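You operate a simulated robot arm through the tools that you are given. There is no shell and no other tool. Be economical: measure what you need, move in short steps, check, and stop when the job is done.

Carry out the task below with a simulated robot arm. There is one attempt and no reset: what you move stays moved.

TASK
Put the large white screw that says "64" from the top of the spare bench on top of the shut box with the pink band and the large white screw that says "79" on the brown test lens.
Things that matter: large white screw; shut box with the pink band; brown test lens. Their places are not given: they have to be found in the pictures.

It is judged by the outcome, as a careful person would: the job done as asked, and still so three seconds after it is handed in. It fails if anything else is knocked over, pushed out of place, dropped, spilled or broken.

THE ROBOT
A 7-joint arm with a two-finger parallel gripper, fixed in place. Base frame: the origin is at the foot of the arm, x ahead of it, y to its left, z up; the work surface is at about z = 0. Lengths are in mm, angles in degrees, forces in N, time in s.
With the tool pointing down near the work surface it reaches from about 240 to 620 mm from the base axis. Its first joint turns from -66.0 to 66.0 degrees. Payload 2.6 kg.
Tool frame: the origin (TCP) lies between the finger pads and is the grasp point; the fingertips stand 30 mm ahead of it; z points along the fingers, y is the line along which they close. The gripper opens to 94 mm. The fingers are 28 mm wide and 10 mm thick; the gripper's body (50 by 96 mm) begins 55 mm behind the TCP.
Orientation is that of the tool frame in the base frame, as a unit quaternion [x, y, z, w]. With the fingers straight down and closing along the base's y, the tool's x points along the base's -x, its y along +y and its z along -z.

THE INTERFACE
- The arm moves only by the tool arm_command. Its arguments are lists of equal length, an entry for each row: "delta_rot": the turn, a rotation vector about the base's x, y, z in degrees, a list of three; "delta_pos": the shift along the base's x, y, z in mm, a list of three; "claw": the gripper command, from -1 (shut) to 1 (fully open), values between in proportion. In form: {"delta_rot": [[wx, wy, wz], ...], "delta_pos": [[dx, dy, dz], ...], "claw": [claw, ...]}. A call has 1 to 20 rows; each row is the pose to reach, as a shift and turn from the pose commanded when the call began. A row lasts 0.2 s, in which the tool goes at most 50 mm and 8.6 degrees; a call with a longer step from one row to the next is refused whole, and so is a gripper value outside its range. A pose out of reach is approached as far as the arm can. The call stops where the force on the tool passes 40 N (or 10 N more than at its start, if that is more) or the arm is blocked; 0.2 s more then pass. The fingers move at their own pace (about 72 mm/s each) and stop on an object; they squeeze with about 36 N. The grip force told is the motor's: it shows also when the fingers shut on nothing. Time passes only in rows, and 0.2 s behind the last, so rows that repeat a pose let the fingers close. It gives the time, the measured TCP pose, the force on the tool (base axes), the opening and the grip force at its end, in the units of the frame above (readings bear some noise).
- Cameras (640 x 400 px; columns grow to the right, rows downward): "scene" is fixed at [16.2, 433.8, 555.5]; the picture's right is [-0.89, -0.46, 0.00], its down [-0.32, 0.62, -0.72] and it looks along [0.33, -0.64, -0.69] (base axes); focal length 241 px, centre (320, 200). "wrist" rides on the gripper at [-37, 0, -58] in the tool frame; the picture's right is [0.00, -1.00, 0.00], its down [0.97, 0.00, -0.24] and it looks along [0.24, 0.00, 0.97] (tool axes); focal length 218 px, centre (320, 200).
- snapshot(camera): a new picture of that camera. No time passes.
- measure_at(camera, pixels): for up to 12 pixels [column, row] of the newest picture of that camera ("zoom" is the newest enlarged one), the place [x, y, z] in the base frame of the surface seen there, good to about 2 mm, but the place of the scene camera against the robot may be out by one fixed shift of up to 12 mm in any direction. No time passes.
- close_up(camera, box): a new picture of the part [left, top, right, bottom] of that camera's present view, enlarged. No time passes.
- finish_job(): hands the job in; it is judged then, once.

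Work in short steps. Measure before you move; look again where a grasp or a placing could have gone wrong, and mend it. You have 60 turns and 30 pictures in all, the two below and enlarged ones among them. Open the gripper and draw the arm clear of the work before you hand the job in, unless the task says otherwise; then end with one line.

The tools are called after ">>>" as a command line: name --argument value ..., lists and objects as JSON in quotes. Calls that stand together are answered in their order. arm_command: Moves the arm, as the interface text tells. Its arguments: {"type":"object","properties":{"delta_rot":{"type":"array","items":{"type":"array","items":{"type":"number"}}},"delta_pos":{"type":"array","items":{"type":"array","items":{"type":"number"}}},"claw":{"type":"array","items":{"type":"number"}}},"required":["delta_rot","delta_pos","claw"]} The other tools are called the same way: snapshot (camera) takes a picture; measure_at (camera, pixels) gives the place of the surface under pixels of a picture; close_up (camera, box) takes an enlarged picture of a part of a camera's view; finish_job () hands the job in.

At the start:

```text
clock: 0.0
tcp_pos: [376.1, 30.9, 304.3]
tcp_rot: [0.0, 1.0, 0.001, 0.0]
contact_force: [-0.7, 1.5, 0.3]
grip_width: 94.1
grip_force: 0.2
```

scene: 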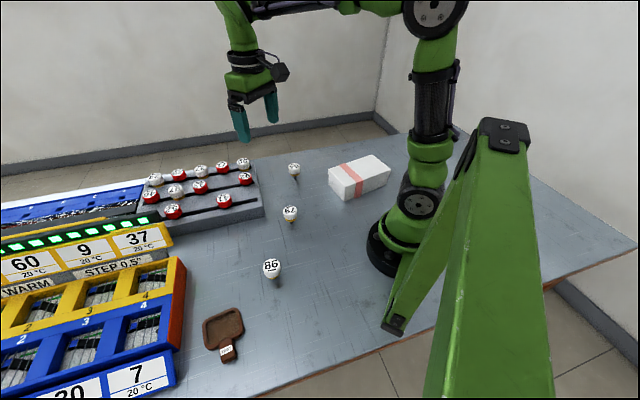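
wrist: 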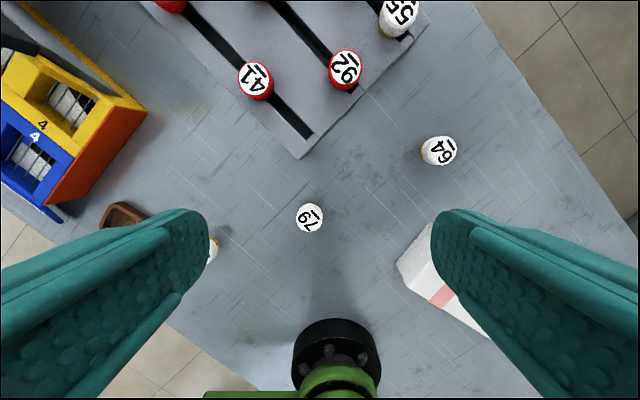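

I see three loose screws near scene (293,170), (290,213) and (271,268), a box at (360,177) and a brown item at (223,330). I'll enlarge these to read them before measuring.

>>> close_up --camera "scene" --box '[240, 140, 400, 240]'

>>> close_up --camera "scene" --box '[180, 250, 308, 380]'

>>> measure_at --camera "wrist" --pixels '[[438, 150], [309, 217], [213, 250], [120, 215], [440, 300], [420, 255], [460, 290], [350, 250]]'

>>> measure_at --camera "scene" --pixels '[[293, 168], [290, 211], [271, 267], [223, 328], [228, 352], [360, 170], [328, 183], [347, 199], [391, 183], [374, 155], [331, 169], [270, 300]]'

```text
4.00 times, centred on (320, 190) of scene
```

zoom: 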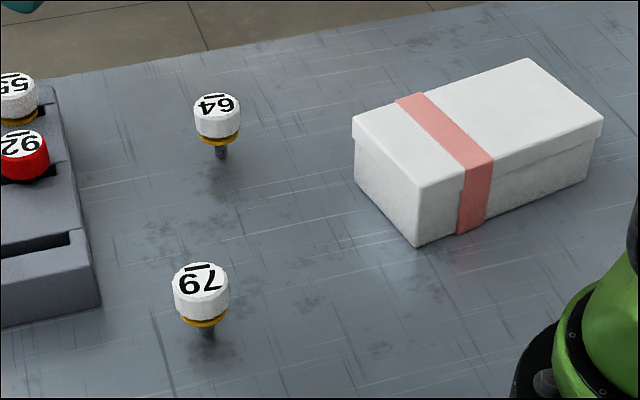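

```text
3.08 times, centred on (244, 315) of scene
```

zoom: 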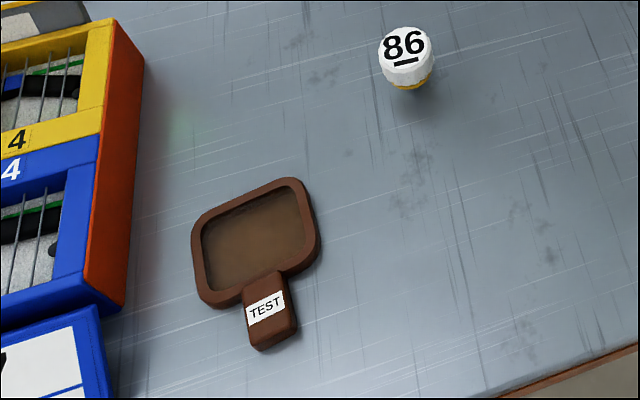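

```text
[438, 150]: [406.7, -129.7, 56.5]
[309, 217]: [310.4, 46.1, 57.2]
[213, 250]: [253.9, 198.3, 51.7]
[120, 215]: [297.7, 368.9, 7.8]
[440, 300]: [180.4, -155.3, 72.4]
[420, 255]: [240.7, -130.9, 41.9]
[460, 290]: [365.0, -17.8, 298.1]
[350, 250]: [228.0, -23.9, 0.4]
```

```text
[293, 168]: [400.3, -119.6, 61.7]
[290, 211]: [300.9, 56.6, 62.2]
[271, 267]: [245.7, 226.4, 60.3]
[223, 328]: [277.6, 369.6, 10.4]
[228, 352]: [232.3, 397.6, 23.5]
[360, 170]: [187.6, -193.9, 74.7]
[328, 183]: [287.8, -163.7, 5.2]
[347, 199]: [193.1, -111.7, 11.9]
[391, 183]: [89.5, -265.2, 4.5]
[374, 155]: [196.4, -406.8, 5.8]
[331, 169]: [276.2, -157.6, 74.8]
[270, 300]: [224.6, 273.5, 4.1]
```

Next I'll enlarge the labels in the wrist view, since the number marks have bars that set their upright direction, and check the rack for other similar screws.

>>> close_up --camera "wrist" --box '[280, 110, 480, 240]'

>>> close_up --camera "scene" --box '[120, 140, 280, 240]'

```text
3.08 times, centred on (380, 175) of wrist
```

zoom: 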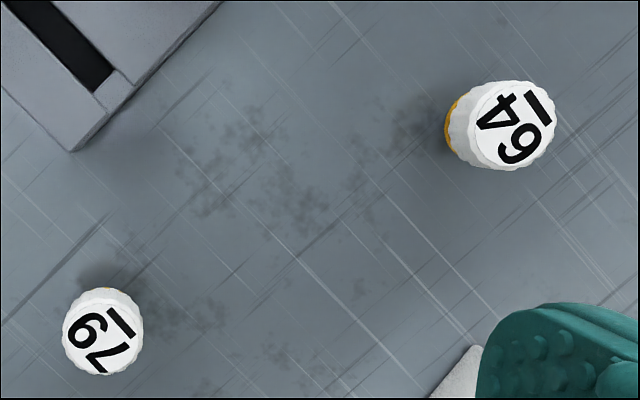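

```text
4.00 times, centred on (200, 190) of scene
```

zoom: 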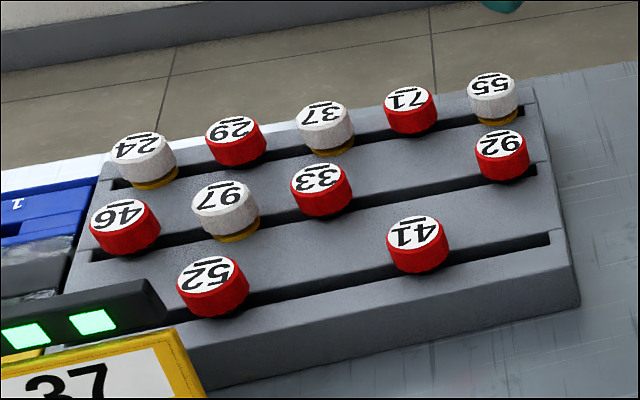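

Labels read 64 and 79 (the bar is an underline), and comparing cameras the scene offset is about (-8,+10,+5). Next I measure the box top corners, the lens rim and floor, and the screw profile.

>>> measure_at --camera "scene" --pixels '[[330, 170], [373, 156], [389, 169], [345, 185], [352, 168], [368, 176], [290.3, 206], [290.3, 215], [290.8, 218.5], [291.5, 221], [292.3, 223.5], [293, 226]]'

>>> measure_at --camera "scene" --pixels '[[208, 327], [235, 313], [238, 328], [212, 343], [223, 328], [204, 326], [239, 310], [242, 330], [208, 347], [230, 320], [215, 335], [255, 330]]'

>>> measure_at --camera "wrist" --pixels '[[298, 217], [320, 217], [309, 207], [309, 228], [426, 150], [424, 150], [450, 148], [440, 139], [438, 161], [303, 180]]'

```text
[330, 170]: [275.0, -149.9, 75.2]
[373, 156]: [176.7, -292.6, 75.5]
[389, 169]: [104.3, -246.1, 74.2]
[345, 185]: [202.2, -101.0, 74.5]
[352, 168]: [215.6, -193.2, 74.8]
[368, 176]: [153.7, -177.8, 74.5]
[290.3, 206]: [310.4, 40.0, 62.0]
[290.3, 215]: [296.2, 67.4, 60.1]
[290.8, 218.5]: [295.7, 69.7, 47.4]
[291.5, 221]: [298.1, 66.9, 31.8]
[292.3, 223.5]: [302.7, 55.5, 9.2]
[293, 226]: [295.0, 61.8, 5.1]
```

```text
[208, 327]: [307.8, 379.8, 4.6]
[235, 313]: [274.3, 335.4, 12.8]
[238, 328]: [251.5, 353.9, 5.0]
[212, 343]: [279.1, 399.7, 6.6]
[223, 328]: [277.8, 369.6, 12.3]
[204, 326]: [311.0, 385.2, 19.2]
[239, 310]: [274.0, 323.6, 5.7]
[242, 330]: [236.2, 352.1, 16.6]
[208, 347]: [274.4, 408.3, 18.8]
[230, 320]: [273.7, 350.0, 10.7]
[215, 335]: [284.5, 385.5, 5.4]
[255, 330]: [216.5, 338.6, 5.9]
```

```text
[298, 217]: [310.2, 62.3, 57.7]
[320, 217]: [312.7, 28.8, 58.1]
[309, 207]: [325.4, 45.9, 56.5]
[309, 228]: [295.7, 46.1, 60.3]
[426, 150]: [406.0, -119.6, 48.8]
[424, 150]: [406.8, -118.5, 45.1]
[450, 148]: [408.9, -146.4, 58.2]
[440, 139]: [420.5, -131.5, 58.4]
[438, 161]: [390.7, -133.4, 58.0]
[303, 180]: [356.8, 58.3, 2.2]
```

Screw heads are ~34 mm wide with z ≈ 30–57, centred at (406,-131) and (310.5,46). I move above the 64 screw at z = 130 with the gripper open, then look.

>>> arm_command --delta_rot '[[0, 0, 0], [0, 0, 0], [0, 0, 0], [0, 0, 0], [0, 0, 0], [0, 0, 0], [0, 0, 0], [0, 0, 0], [0, 0, 0]]' --delta_pos '[[8, -40, 0], [15, -80, 0], [22, -120, -10], [30, -161, -25], [30, -161.6, -65], [30, -161.6, -105], [30, -161.6, -145], [30, -161.6, -174], [30, -161.6, -174]]' --claw '[1, 1, 1, 1, 1, 1, 1, 1, 1]'

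>>> snapshot --camera "wrist"

```text
clock: 2.0
tcp_pos: [405.1, -130.9, 129.3]
tcp_rot: [-0.001, 1.0, 0.001, -0.001]
contact_force: [-0.7, 0.3, 1.4]
grip_width: 94.1
grip_force: 0.0
```

```text
23 pictures are left
```

wrist: 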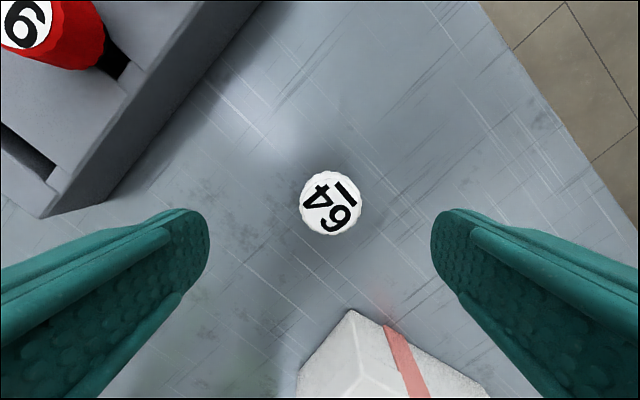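

The head sits at (330,203), near the finger midline at 320. I measure it and the box edge precisely.

>>> measure_at --camera "wrist" --pixels '[[301, 203], [360, 203], [330, 174], [330, 233], [330, 203], [352, 312], [385, 325], [480, 380], [330, 280], [215, 160], [300, 366], [410, 360]]'

```text
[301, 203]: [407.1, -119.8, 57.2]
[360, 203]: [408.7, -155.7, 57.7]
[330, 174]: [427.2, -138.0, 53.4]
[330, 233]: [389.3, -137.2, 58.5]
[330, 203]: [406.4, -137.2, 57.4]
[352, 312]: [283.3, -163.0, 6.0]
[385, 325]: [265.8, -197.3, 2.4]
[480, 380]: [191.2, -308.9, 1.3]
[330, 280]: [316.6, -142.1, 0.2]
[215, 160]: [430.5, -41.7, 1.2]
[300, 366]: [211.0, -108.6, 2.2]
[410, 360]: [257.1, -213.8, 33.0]
```

The head centre is at (407.5,-137.5). I shift 7 mm in y, lower to z = 45 and close.

>>> arm_command --delta_rot '[[0, 0, 0], [0, 0, 0], [0, 0, 0], [0, 0, 0], [0, 0, 0], [0, 0, 0], [0, 0, 0], [0, 0, 0], [0, 0, 0], [0, 0, 0]]' --delta_pos '[[1.5, -6.7, -5], [1.5, -6.7, -35], [1.5, -6.7, -65], [1.5, -6.7, -85], [1.5, -6.7, -85], [1.5, -6.7, -85], [1.5, -6.7, -85], [1.5, -6.7, -85], [1.5, -6.7, -85], [1.5, -6.7, -85]]' --claw '[1, 1, 1, 1, 1, -1, -1, -1, -1, -1]'

```text
clock: 4.2
tcp_pos: [408.8, -138.7, 44.3]
tcp_rot: [0.0, 1.0, 0.0, 0.0]
contact_force: [-0.1, 0.3, 0.5]
grip_width: 38.1
grip_force: 35.9
```

It's held (38.1 mm, 36 N). I lift it and carry it to above the box centre, about (198,-208), at z = 190, then look.

>>> arm_command --delta_rot '[[0, 0, 0], [0, 0, 0], [0, 0, 0], [0, 0, 0], [0, 0, 0], [0, 0, 0], [0, 0, 0], [0, 0, 0], [0, 0, 0], [0, 0, 0], [0, 0, 0], [0, 0, 0]]' --delta_pos '[[0, 0, 20], [0, 0, 55], [0, 0, 95], [0, 0, 130], [0, 0, 145], [-40, -14, 145], [-80, -28, 145], [-120, -42, 145], [-160, -56, 145], [-190, -65, 145], [-209.6, -70.6, 145], [-209.6, -70.6, 145]]' --claw '[-1, -1, -1, -1, -1, -1, -1, -1, -1, -1, -1, -1]'

>>> snapshot --camera "wrist"

>>> snapshot --camera "scene"

```text
clock: 6.8
tcp_pos: [198.3, -208.6, 190.7]
tcp_rot: [0.0, 1.0, 0.001, 0.001]
contact_force: [1.2, -1.6, 0.1]
grip_width: 38.0
grip_force: 36.1
```

```text
22 pictures are left
```

wrist: 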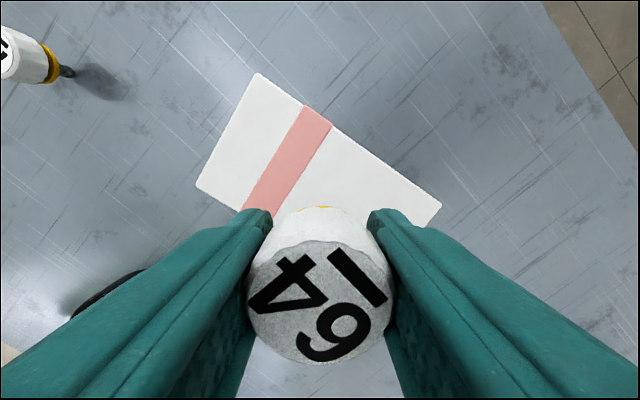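

```text
21 pictures are left
```

scene: 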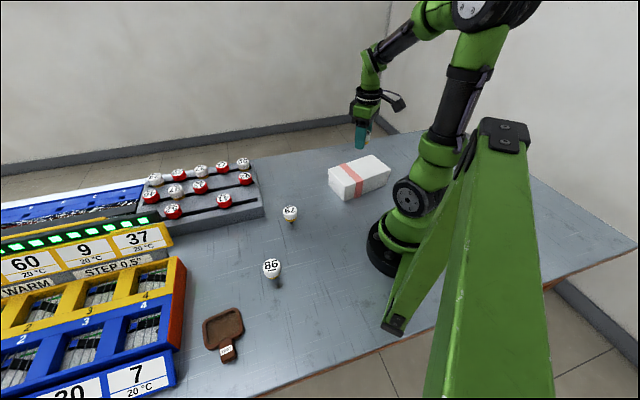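

The box is seen below with corners at (258,75), (198,187) and (440,203). I measure those, the band, and the 86 and other screw.

>>> measure_at --camera "wrist" --pixels '[[259, 78], [201, 186], [437, 204], [318, 118], [285, 170], [255, 150], [360, 170], [258, 340], [385, 350], [318, 113], [325, 126]]'

>>> close_up --camera "scene" --box '[320, 90, 420, 210]'

```text
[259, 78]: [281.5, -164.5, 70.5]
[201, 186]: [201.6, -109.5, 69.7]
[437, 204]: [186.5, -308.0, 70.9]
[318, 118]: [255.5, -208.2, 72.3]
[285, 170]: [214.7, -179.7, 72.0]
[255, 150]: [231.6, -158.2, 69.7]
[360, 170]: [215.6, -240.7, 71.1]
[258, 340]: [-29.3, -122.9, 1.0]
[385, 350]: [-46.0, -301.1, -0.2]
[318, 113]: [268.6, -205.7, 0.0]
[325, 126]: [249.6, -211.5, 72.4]
```

```text
3.33 times, centred on (370, 150) of scene
```

zoom: 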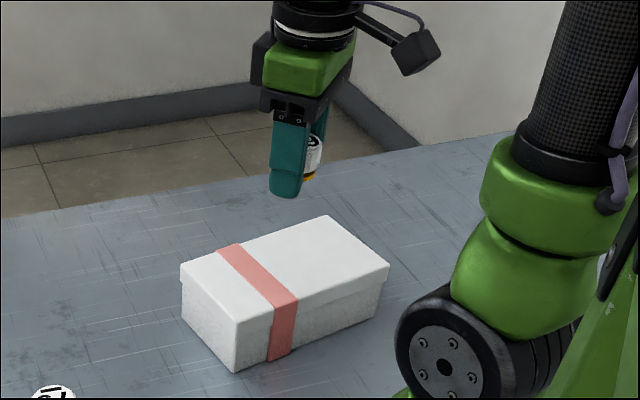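

The box centre is (194,-209) with its top at z ≈ 70.7, so the screw should seat at TCP ≈ 116. I lower to just above this and read the force.

>>> arm_command --delta_rot '[[0, 0, 0], [0, 0, 0], [0, 0, 0], [0, 0, 0], [0, 0, 0]]' --delta_pos '[[-3, -2, -25], [-3, -2, -50], [-3, -2, -65], [-3, -2, -72], [-3, -2, -73]]' --claw '[-1, -1, -1, -1, -1]'

>>> arm_command --delta_rot '[[0, 0, 0], [0, 0, 0]]' --delta_pos '[[0, 0, -0.8], [0, 0, -0.8]]' --claw '[-1, -1]'

```text
clock: 8.0
tcp_pos: [194.0, -210.8, 117.0]
tcp_rot: [0.0, 1.0, 0.0, 0.0]
contact_force: [0.2, 0.2, -0.8]
grip_width: 38.1
grip_force: 36.0
```

```text
clock: 8.6
tcp_pos: [195.6, -210.1, 116.1]
tcp_rot: [0.001, 1.0, 0.0, 0.0]
contact_force: [-0.3, -0.6, 0.6]
grip_width: 38.2
grip_force: 36.2
```

No contact force yet. I take another small step down.

>>> arm_command --delta_rot '[[0, 0, 0], [0, 0, 0]]' --delta_pos '[[0, 0, -0.8], [0, 0, -0.8]]' --claw '[-1, -1]'

>>> close_up --camera "scene" --box '[325, 120, 405, 170]'

```text
clock: 9.2
tcp_pos: [195.2, -210.3, 114.5]
tcp_rot: [0.001, 1.0, 0.0, 0.001]
contact_force: [0.6, -0.6, -0.6]
grip_width: 37.9
grip_force: 35.7
```

```text
8.00 times, centred on (365, 145) of scene
```

zoom: 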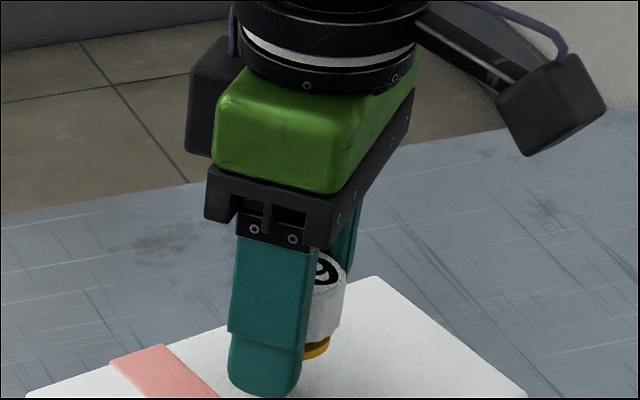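

Still no load; I keep going down in 0.7 mm steps until the force shows.

>>> arm_command --delta_rot '[[0, 0, 0], [0, 0, 0]]' --delta_pos '[[0, 0, -0.7], [0, 0, -0.7]]' --claw '[-1, -1]'

>>> arm_command --delta_rot '[[0, 0, 0], [0, 0, 0]]' --delta_pos '[[0, 0, -0.7], [0, 0, -0.7]]' --claw '[-1, -1]'

```text
clock: 9.8
tcp_pos: [195.5, -210.4, 114.9]
tcp_rot: [-0.001, 1.0, 0.0, 0.0]
contact_force: [-0.7, 1.1, -0.6]
grip_width: 37.7
grip_force: 35.9
```

```text
clock: 10.4
tcp_pos: [196.2, -210.5, 114.7]
tcp_rot: [0.001, 1.0, -0.001, 0.002]
contact_force: [-3.1, 3.5, 11.7]
grip_width: 38.1
grip_force: 35.9
```

Contact shows (11.7 N up). I ease up 0.5 mm and open slowly, then look.

>>> arm_command --delta_rot '[[0, 0, 0], [0, 0, 0], [0, 0, 0], [0, 0, 0], [0, 0, 0], [0, 0, 0]]' --delta_pos '[[0, 0, 0.5], [0, 0, 0.5], [0, 0, 0.5], [0, 0, 0.5], [0, 0, 0.5], [0, 0, 0.5]]' --claw '[-1, -0.15, -0.1, 0.1, 0.4, 0.6]'

>>> snapshot --camera "wrist"

```text
clock: 11.8
tcp_pos: [195.5, -210.1, 115.1]
tcp_rot: [-0.001, 1.0, 0.001, 0.0]
contact_force: [0.1, -0.3, 0.2]
grip_width: 75.3
grip_force: 0.1
```

```text
18 pictures are left
```

wrist: 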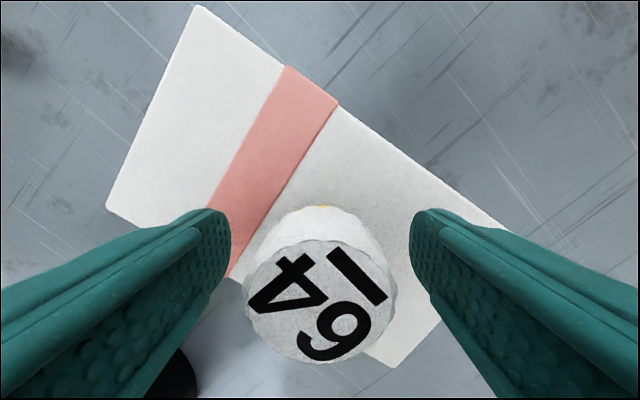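

64 stands freely on the box. I rise straight up, then go above the 79 screw near (311,46).

>>> arm_command --delta_rot '[[0, 0, 0], [0, 0, 0], [0, 0, 0], [0, 0, 0], [0, 0, 0], [0, 0, 0], [0, 0, 0], [0, 0, 0], [0, 0, 0], [0, 0, 0], [0, 0, 0], [0, 0, 0], [0, 0, 0]]' --delta_pos '[[0, 0, 15], [0, 0, 45], [0, 0, 85], [0, 0, 105], [16, 36, 105], [34, 74, 105], [52, 114, 105], [70, 154, 105], [88, 194, 105], [104, 230, 105], [116, 256, 95], [116, 256, 50], [116, 256, 15]]' --claw '[1, 1, 1, 1, 1, 1, 1, 1, 1, 1, 1, 1, 1]'

>>> snapshot --camera "wrist"

>>> snapshot --camera "scene"

```text
clock: 14.6
tcp_pos: [312.5, 45.6, 130.0]
tcp_rot: [0.0, 1.0, 0.0, 0.001]
contact_force: [-0.6, -0.9, 0.9]
grip_width: 93.8
grip_force: 0.1
```

```text
17 pictures are left
```

wrist: 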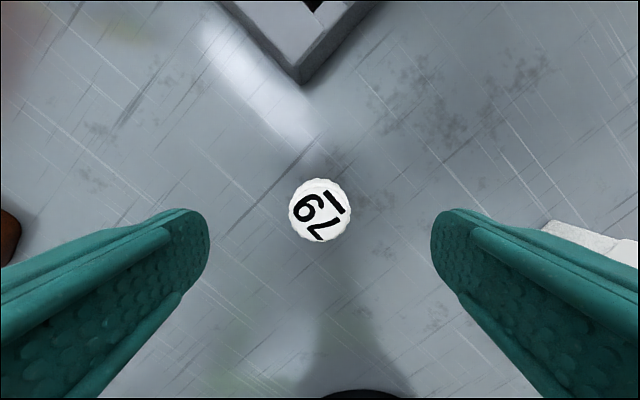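

```text
16 pictures are left
```

scene: 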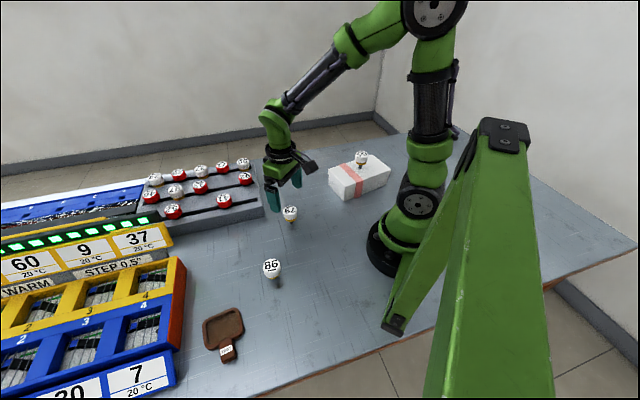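

64 stands on the box at scene (361,158). The 79 head is at wrist (320,210); I measure its centre.

>>> measure_at --camera "wrist" --pixels '[[320, 210], [320, 181], [320, 238], [292, 210], [348, 210]]'

```text
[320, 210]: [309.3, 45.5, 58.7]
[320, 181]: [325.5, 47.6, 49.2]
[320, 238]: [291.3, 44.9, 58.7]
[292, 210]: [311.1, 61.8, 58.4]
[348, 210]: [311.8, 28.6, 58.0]
```

The centre is (309.5,45.5). I lower to z = 45, close, lift to z = 190.

>>> arm_command --delta_rot '[[0, 0, 0], [0, 0, 0], [0, 0, 0], [0, 0, 0], [0, 0, 0], [0, 0, 0], [0, 0, 0], [0, 0, 0], [0, 0, 0], [0, 0, 0], [0, 0, 0], [0, 0, 0], [0, 0, 0], [0, 0, 0]]' --delta_pos '[[-1, -0.5, -20], [-1, -0.5, -50], [-1, -0.5, -75], [-1, -0.5, -84.5], [-1, -0.5, -84.5], [-1, -0.5, -84.5], [-1, -0.5, -84.5], [-1, -0.5, -84.5], [-1, -0.5, -84.5], [-1, -0.5, -84.5], [-1, -0.5, -65], [-1, -0.5, -25], [-1, -0.5, 20], [-1, -0.5, 60]]' --claw '[1, 1, 1, 1, 1, -1, -1, -1, -1, -1, -1, -1, -1, -1]'

```text
clock: 17.6
tcp_pos: [309.8, 44.7, 189.5]
tcp_rot: [0.0, 1.0, 0.0, 0.0]
contact_force: [0.4, 0.4, -0.7]
grip_width: 37.8
grip_force: 36.3
```

79 is held (37.8 mm). I check the height of the blue/yellow frame near the lens before carrying over there.

>>> measure_at --camera "scene" --pixels '[[180, 262], [170, 340], [183, 300], [168, 352], [172, 378], [150, 245], [160, 230], [165, 300]]'

>>> arm_command --delta_rot '[[0, 0, 0], [0, 0, 0], [0, 0, 0], [0, 0, 0], [0, 0, 0], [0, 0, 0], [0, 0, 0], [0, 0, 0]]' --delta_pos '[[-10, 40, 0], [-20, 80, 0], [-30, 120, 0], [-40, 160, 0], [-50, 200, 0], [-60, 240, 0], [-70, 280, 0], [-75, 300, 0]]' --claw '[-1, -1, -1, -1, -1, -1, -1, -1]'

>>> snapshot --camera "wrist"

```text
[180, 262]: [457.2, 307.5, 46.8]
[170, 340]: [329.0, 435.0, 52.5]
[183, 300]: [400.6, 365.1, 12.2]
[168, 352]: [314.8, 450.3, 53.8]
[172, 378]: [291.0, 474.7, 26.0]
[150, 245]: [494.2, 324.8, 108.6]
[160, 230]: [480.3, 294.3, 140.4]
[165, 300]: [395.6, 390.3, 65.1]
```

```text
clock: 19.4
tcp_pos: [233.7, 345.2, 189.6]
tcp_rot: [0.0, 1.0, -0.001, 0.0]
contact_force: [0.4, 0.8, -0.6]
grip_width: 37.8
grip_force: 36.0
```

```text
15 pictures are left
```

wrist: 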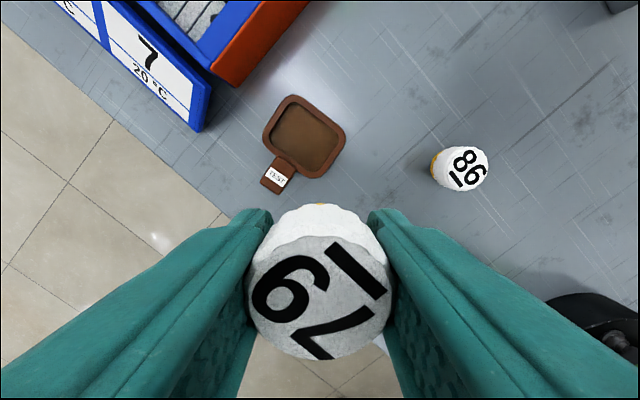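

I see the lens at (306,138). I enlarge and measure its frame and glass.

>>> close_up --camera "wrist" --box '[250, 85, 362, 195]'

>>> measure_at --camera "wrist" --pixels '[[306, 138], [292, 100], [342, 131], [267, 139], [320, 172], [300, 115], [325, 140], [280, 145], [312, 160], [306, 128], [306, 148], [276, 178]]'

```text
3.64 times, centred on (306, 140) of wrist
```

zoom: 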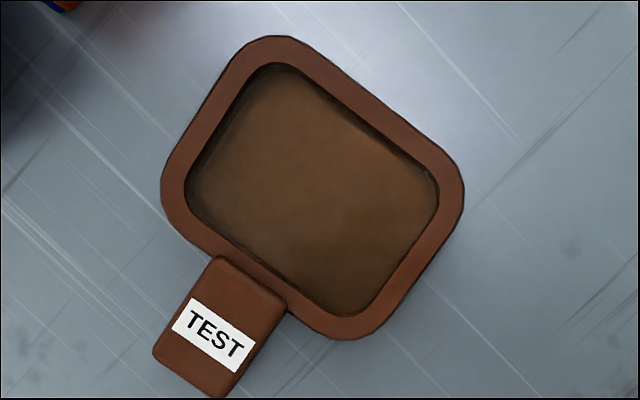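

```text
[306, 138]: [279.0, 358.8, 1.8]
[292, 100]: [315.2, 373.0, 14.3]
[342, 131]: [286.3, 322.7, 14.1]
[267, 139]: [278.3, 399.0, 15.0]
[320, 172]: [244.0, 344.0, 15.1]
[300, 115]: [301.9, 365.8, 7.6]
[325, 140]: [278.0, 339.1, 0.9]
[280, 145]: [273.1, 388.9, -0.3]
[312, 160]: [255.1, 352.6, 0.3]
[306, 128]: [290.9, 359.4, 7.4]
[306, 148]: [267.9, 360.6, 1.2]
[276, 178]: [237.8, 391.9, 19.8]
```

Frame rim top is z ≈ 14.5, glass between z ≈ 0 and 7, centre about (280,360). I move over it and come down to TCP z = 56.

>>> arm_command --delta_rot '[[0, 0, 0], [0, 0, 0], [0, 0, 0], [0, 0, 0], [0, 0, 0], [0, 0, 0], [0, 0, 0]]' --delta_pos '[[30, 10, 0], [45, 14.5, -10], [45, 14.5, -50], [45, 14.5, -90], [45, 14.5, -115], [45, 14.5, -130], [45, 14.5, -133.5]]' --claw '[-1, -1, -1, -1, -1, -1, -1]'

>>> close_up --camera "scene" --box '[170, 270, 290, 370]'

>>> snapshot --camera "wrist"

```text
clock: 21.0
tcp_pos: [281.2, 360.0, 58.4]
tcp_rot: [0.002, 1.0, 0.002, 0.002]
contact_force: [-4.1, -5.7, 30.3]
grip_width: 37.8
grip_force: 36.6
```

```text
4.00 times, centred on (230, 320) of scene
```

zoom: 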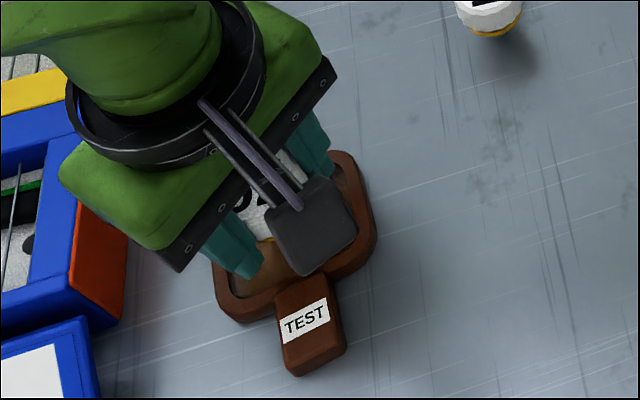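

```text
12 pictures are left
```

wrist: 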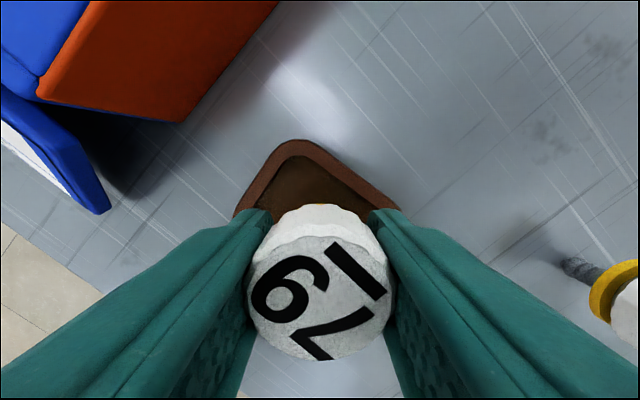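

Contact came early: 30 N at TCP 58.4, so the transparent glass surface lies at z ≈ 13. I ease up until the load is small.

>>> arm_command --delta_rot '[[0, 0, 0], [0, 0, 0]]' --delta_pos '[[0, 0, 1.2], [0, 0, 1.2]]' --claw '[-1, -1]'

```text
clock: 21.6
tcp_pos: [281.1, 360.0, 58.8]
tcp_rot: [-0.001, 1.0, 0.001, 0.002]
contact_force: [1.6, 3.4, 23.5]
grip_width: 37.5
grip_force: 35.9
```

>>> arm_command --delta_rot '[[0, 0, 0], [0, 0, 0]]' --delta_pos '[[0, 0, 1.2], [0, 0, 1.2]]' --claw '[-1, -1]'

```text
clock: 22.2
tcp_pos: [280.6, 358.6, 59.0]
tcp_rot: [0.001, 1.0, 0.0, 0.0]
contact_force: [3.3, 3.3, 13.8]
grip_width: 37.8
grip_force: 35.6
```

>>> arm_command --delta_rot '[[0, 0, 0], [0, 0, 0]]' --delta_pos '[[0, 0, 1.1], [0, 0, 1.1]]' --claw '[-1, -1]'

```text
clock: 22.8
tcp_pos: [279.3, 357.6, 58.3]
tcp_rot: [0.001, 1.0, -0.002, -0.001]
contact_force: [0.3, 0.9, 4.8]
grip_width: 37.6
grip_force: 35.8
```

The load is down to 4.8 N. I open slowly by a small amount and look.

>>> arm_command --delta_rot '[[0, 0, 0], [0, 0, 0], [0, 0, 0], [0, 0, 0], [0, 0, 0]]' --delta_pos '[[0, 0, 0.3], [0, 0, 0.3], [0, 0, 0.3], [0, 0, 0.3], [0, 0, 0.3]]' --claw '[-0.18, -0.14, -0.1, -0.05, 0.0]'

>>> snapshot --camera "wrist"

>>> close_up --camera "scene" --box '[170, 270, 290, 370]'

```text
clock: 24.0
tcp_pos: [280.9, 358.2, 59.6]
tcp_rot: [-0.001, 1.0, 0.0, 0.0]
contact_force: [0.1, 0.4, 0.0]
grip_width: 47.0
grip_force: 0.1
```

```text
11 pictures are left
```

wrist: 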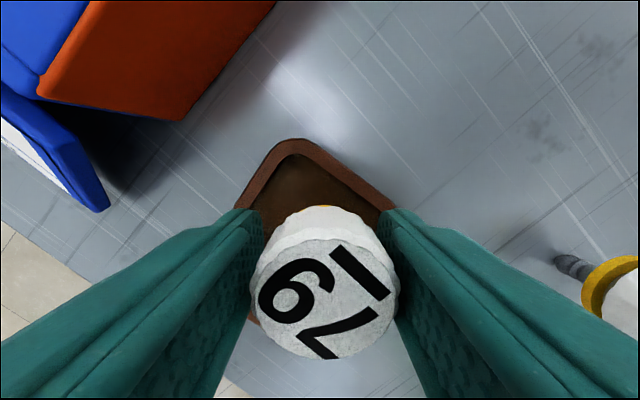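

```text
4.00 times, centred on (230, 320) of scene
```

zoom: 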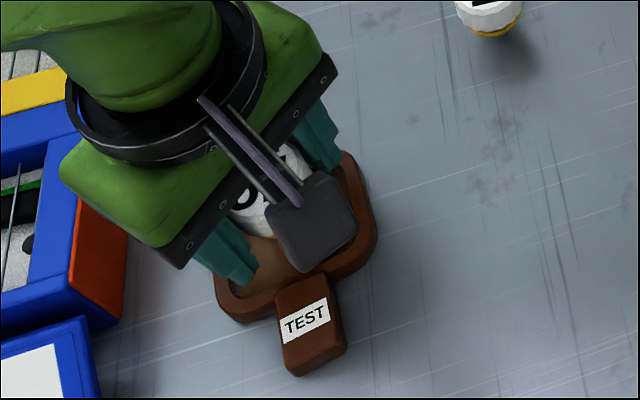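

The screw stands upright with the fingers off it. I open further, wait, and check again.

>>> arm_command --delta_rot '[[0, 0, 0], [0, 0, 0], [0, 0, 0], [0, 0, 0], [0, 0, 0]]' --delta_pos '[[0, 0, 0], [0, 0, 0], [0, 0, 0], [0, 0, 0], [0, 0, 0]]' --claw '[0.2, 0.4, 0.5, 0.5, 0.5]'

>>> snapshot --camera "wrist"

```text
clock: 25.2
tcp_pos: [280.3, 359.4, 59.7]
tcp_rot: [0.0, 1.0, 0.0, 0.001]
contact_force: [-1.3, -0.8, 0.8]
grip_width: 70.4
grip_force: 0.0
```

```text
9 pictures are left
```

wrist: 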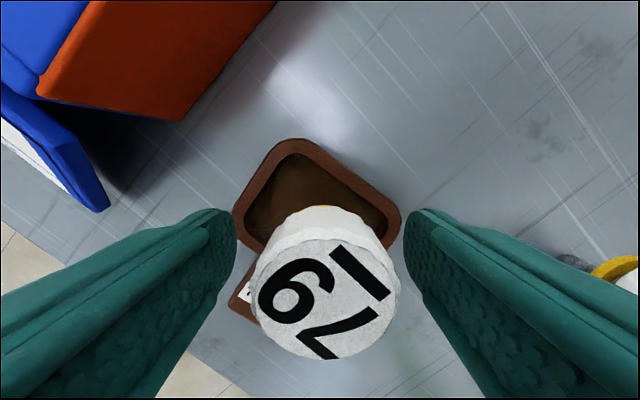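

Stable and unmoved. I rise straight up, draw back over the middle of the bench at height, and check the scene.

>>> arm_command --delta_rot '[[0, 0, 0], [0, 0, 0], [0, 0, 0], [0, 0, 0], [0, 0, 0], [0, 0, 0], [0, 0, 0], [0, 0, 0], [0, 0, 0], [0, 0, 0], [0, 0, 0], [0, 0, 0], [0, 0, 0], [0, 0, 0]]' --delta_pos '[[0, 0, 10], [0, 0, 30], [0, 0, 60], [0, 0, 100], [0, 0, 140], [0, 0, 180], [0, 0, 220], [15, -40, 240], [30, -80, 240], [45, -120, 240], [60, -160, 240], [70, -200, 240], [80, -240, 240], [90, -280, 240]]' --claw '[0.5, 0.5, 0.5, 0.7, 1, 1, 1, 1, 1, 1, 1, 1, 1, 1]'

>>> snapshot --camera "scene"

>>> close_up --camera "scene" --box '[170, 270, 290, 370]'

```text
clock: 28.2
tcp_pos: [370.4, 78.3, 299.7]
tcp_rot: [0.0, 1.0, 0.001, 0.0]
contact_force: [-0.2, 0.4, 0.4]
grip_width: 94.0
grip_force: 0.1
```

```text
8 pictures are left
```

scene: 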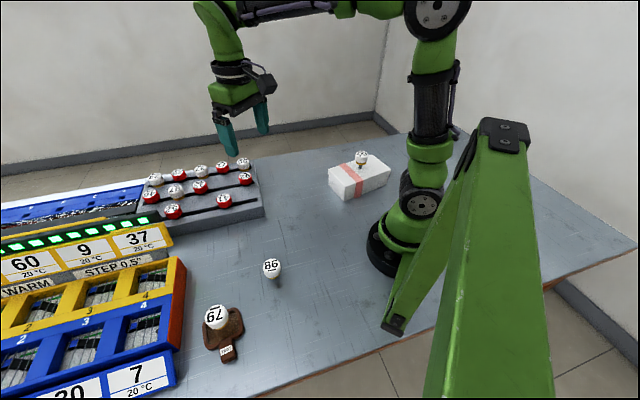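

```text
4.00 times, centred on (230, 320) of scene
```

zoom: 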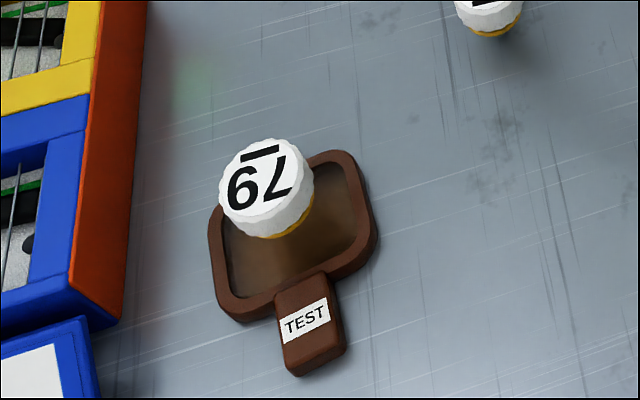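

Both screws stand where asked, the lens and box have not moved, and the arm is clear. I hand in.

>>> finish_job

```text
The job is handed in.
```

Screw 64 stands on top of the pink-banded box and screw 79 stands on the brown test lens; in the last picture nothing else had moved, and the job is handed in.
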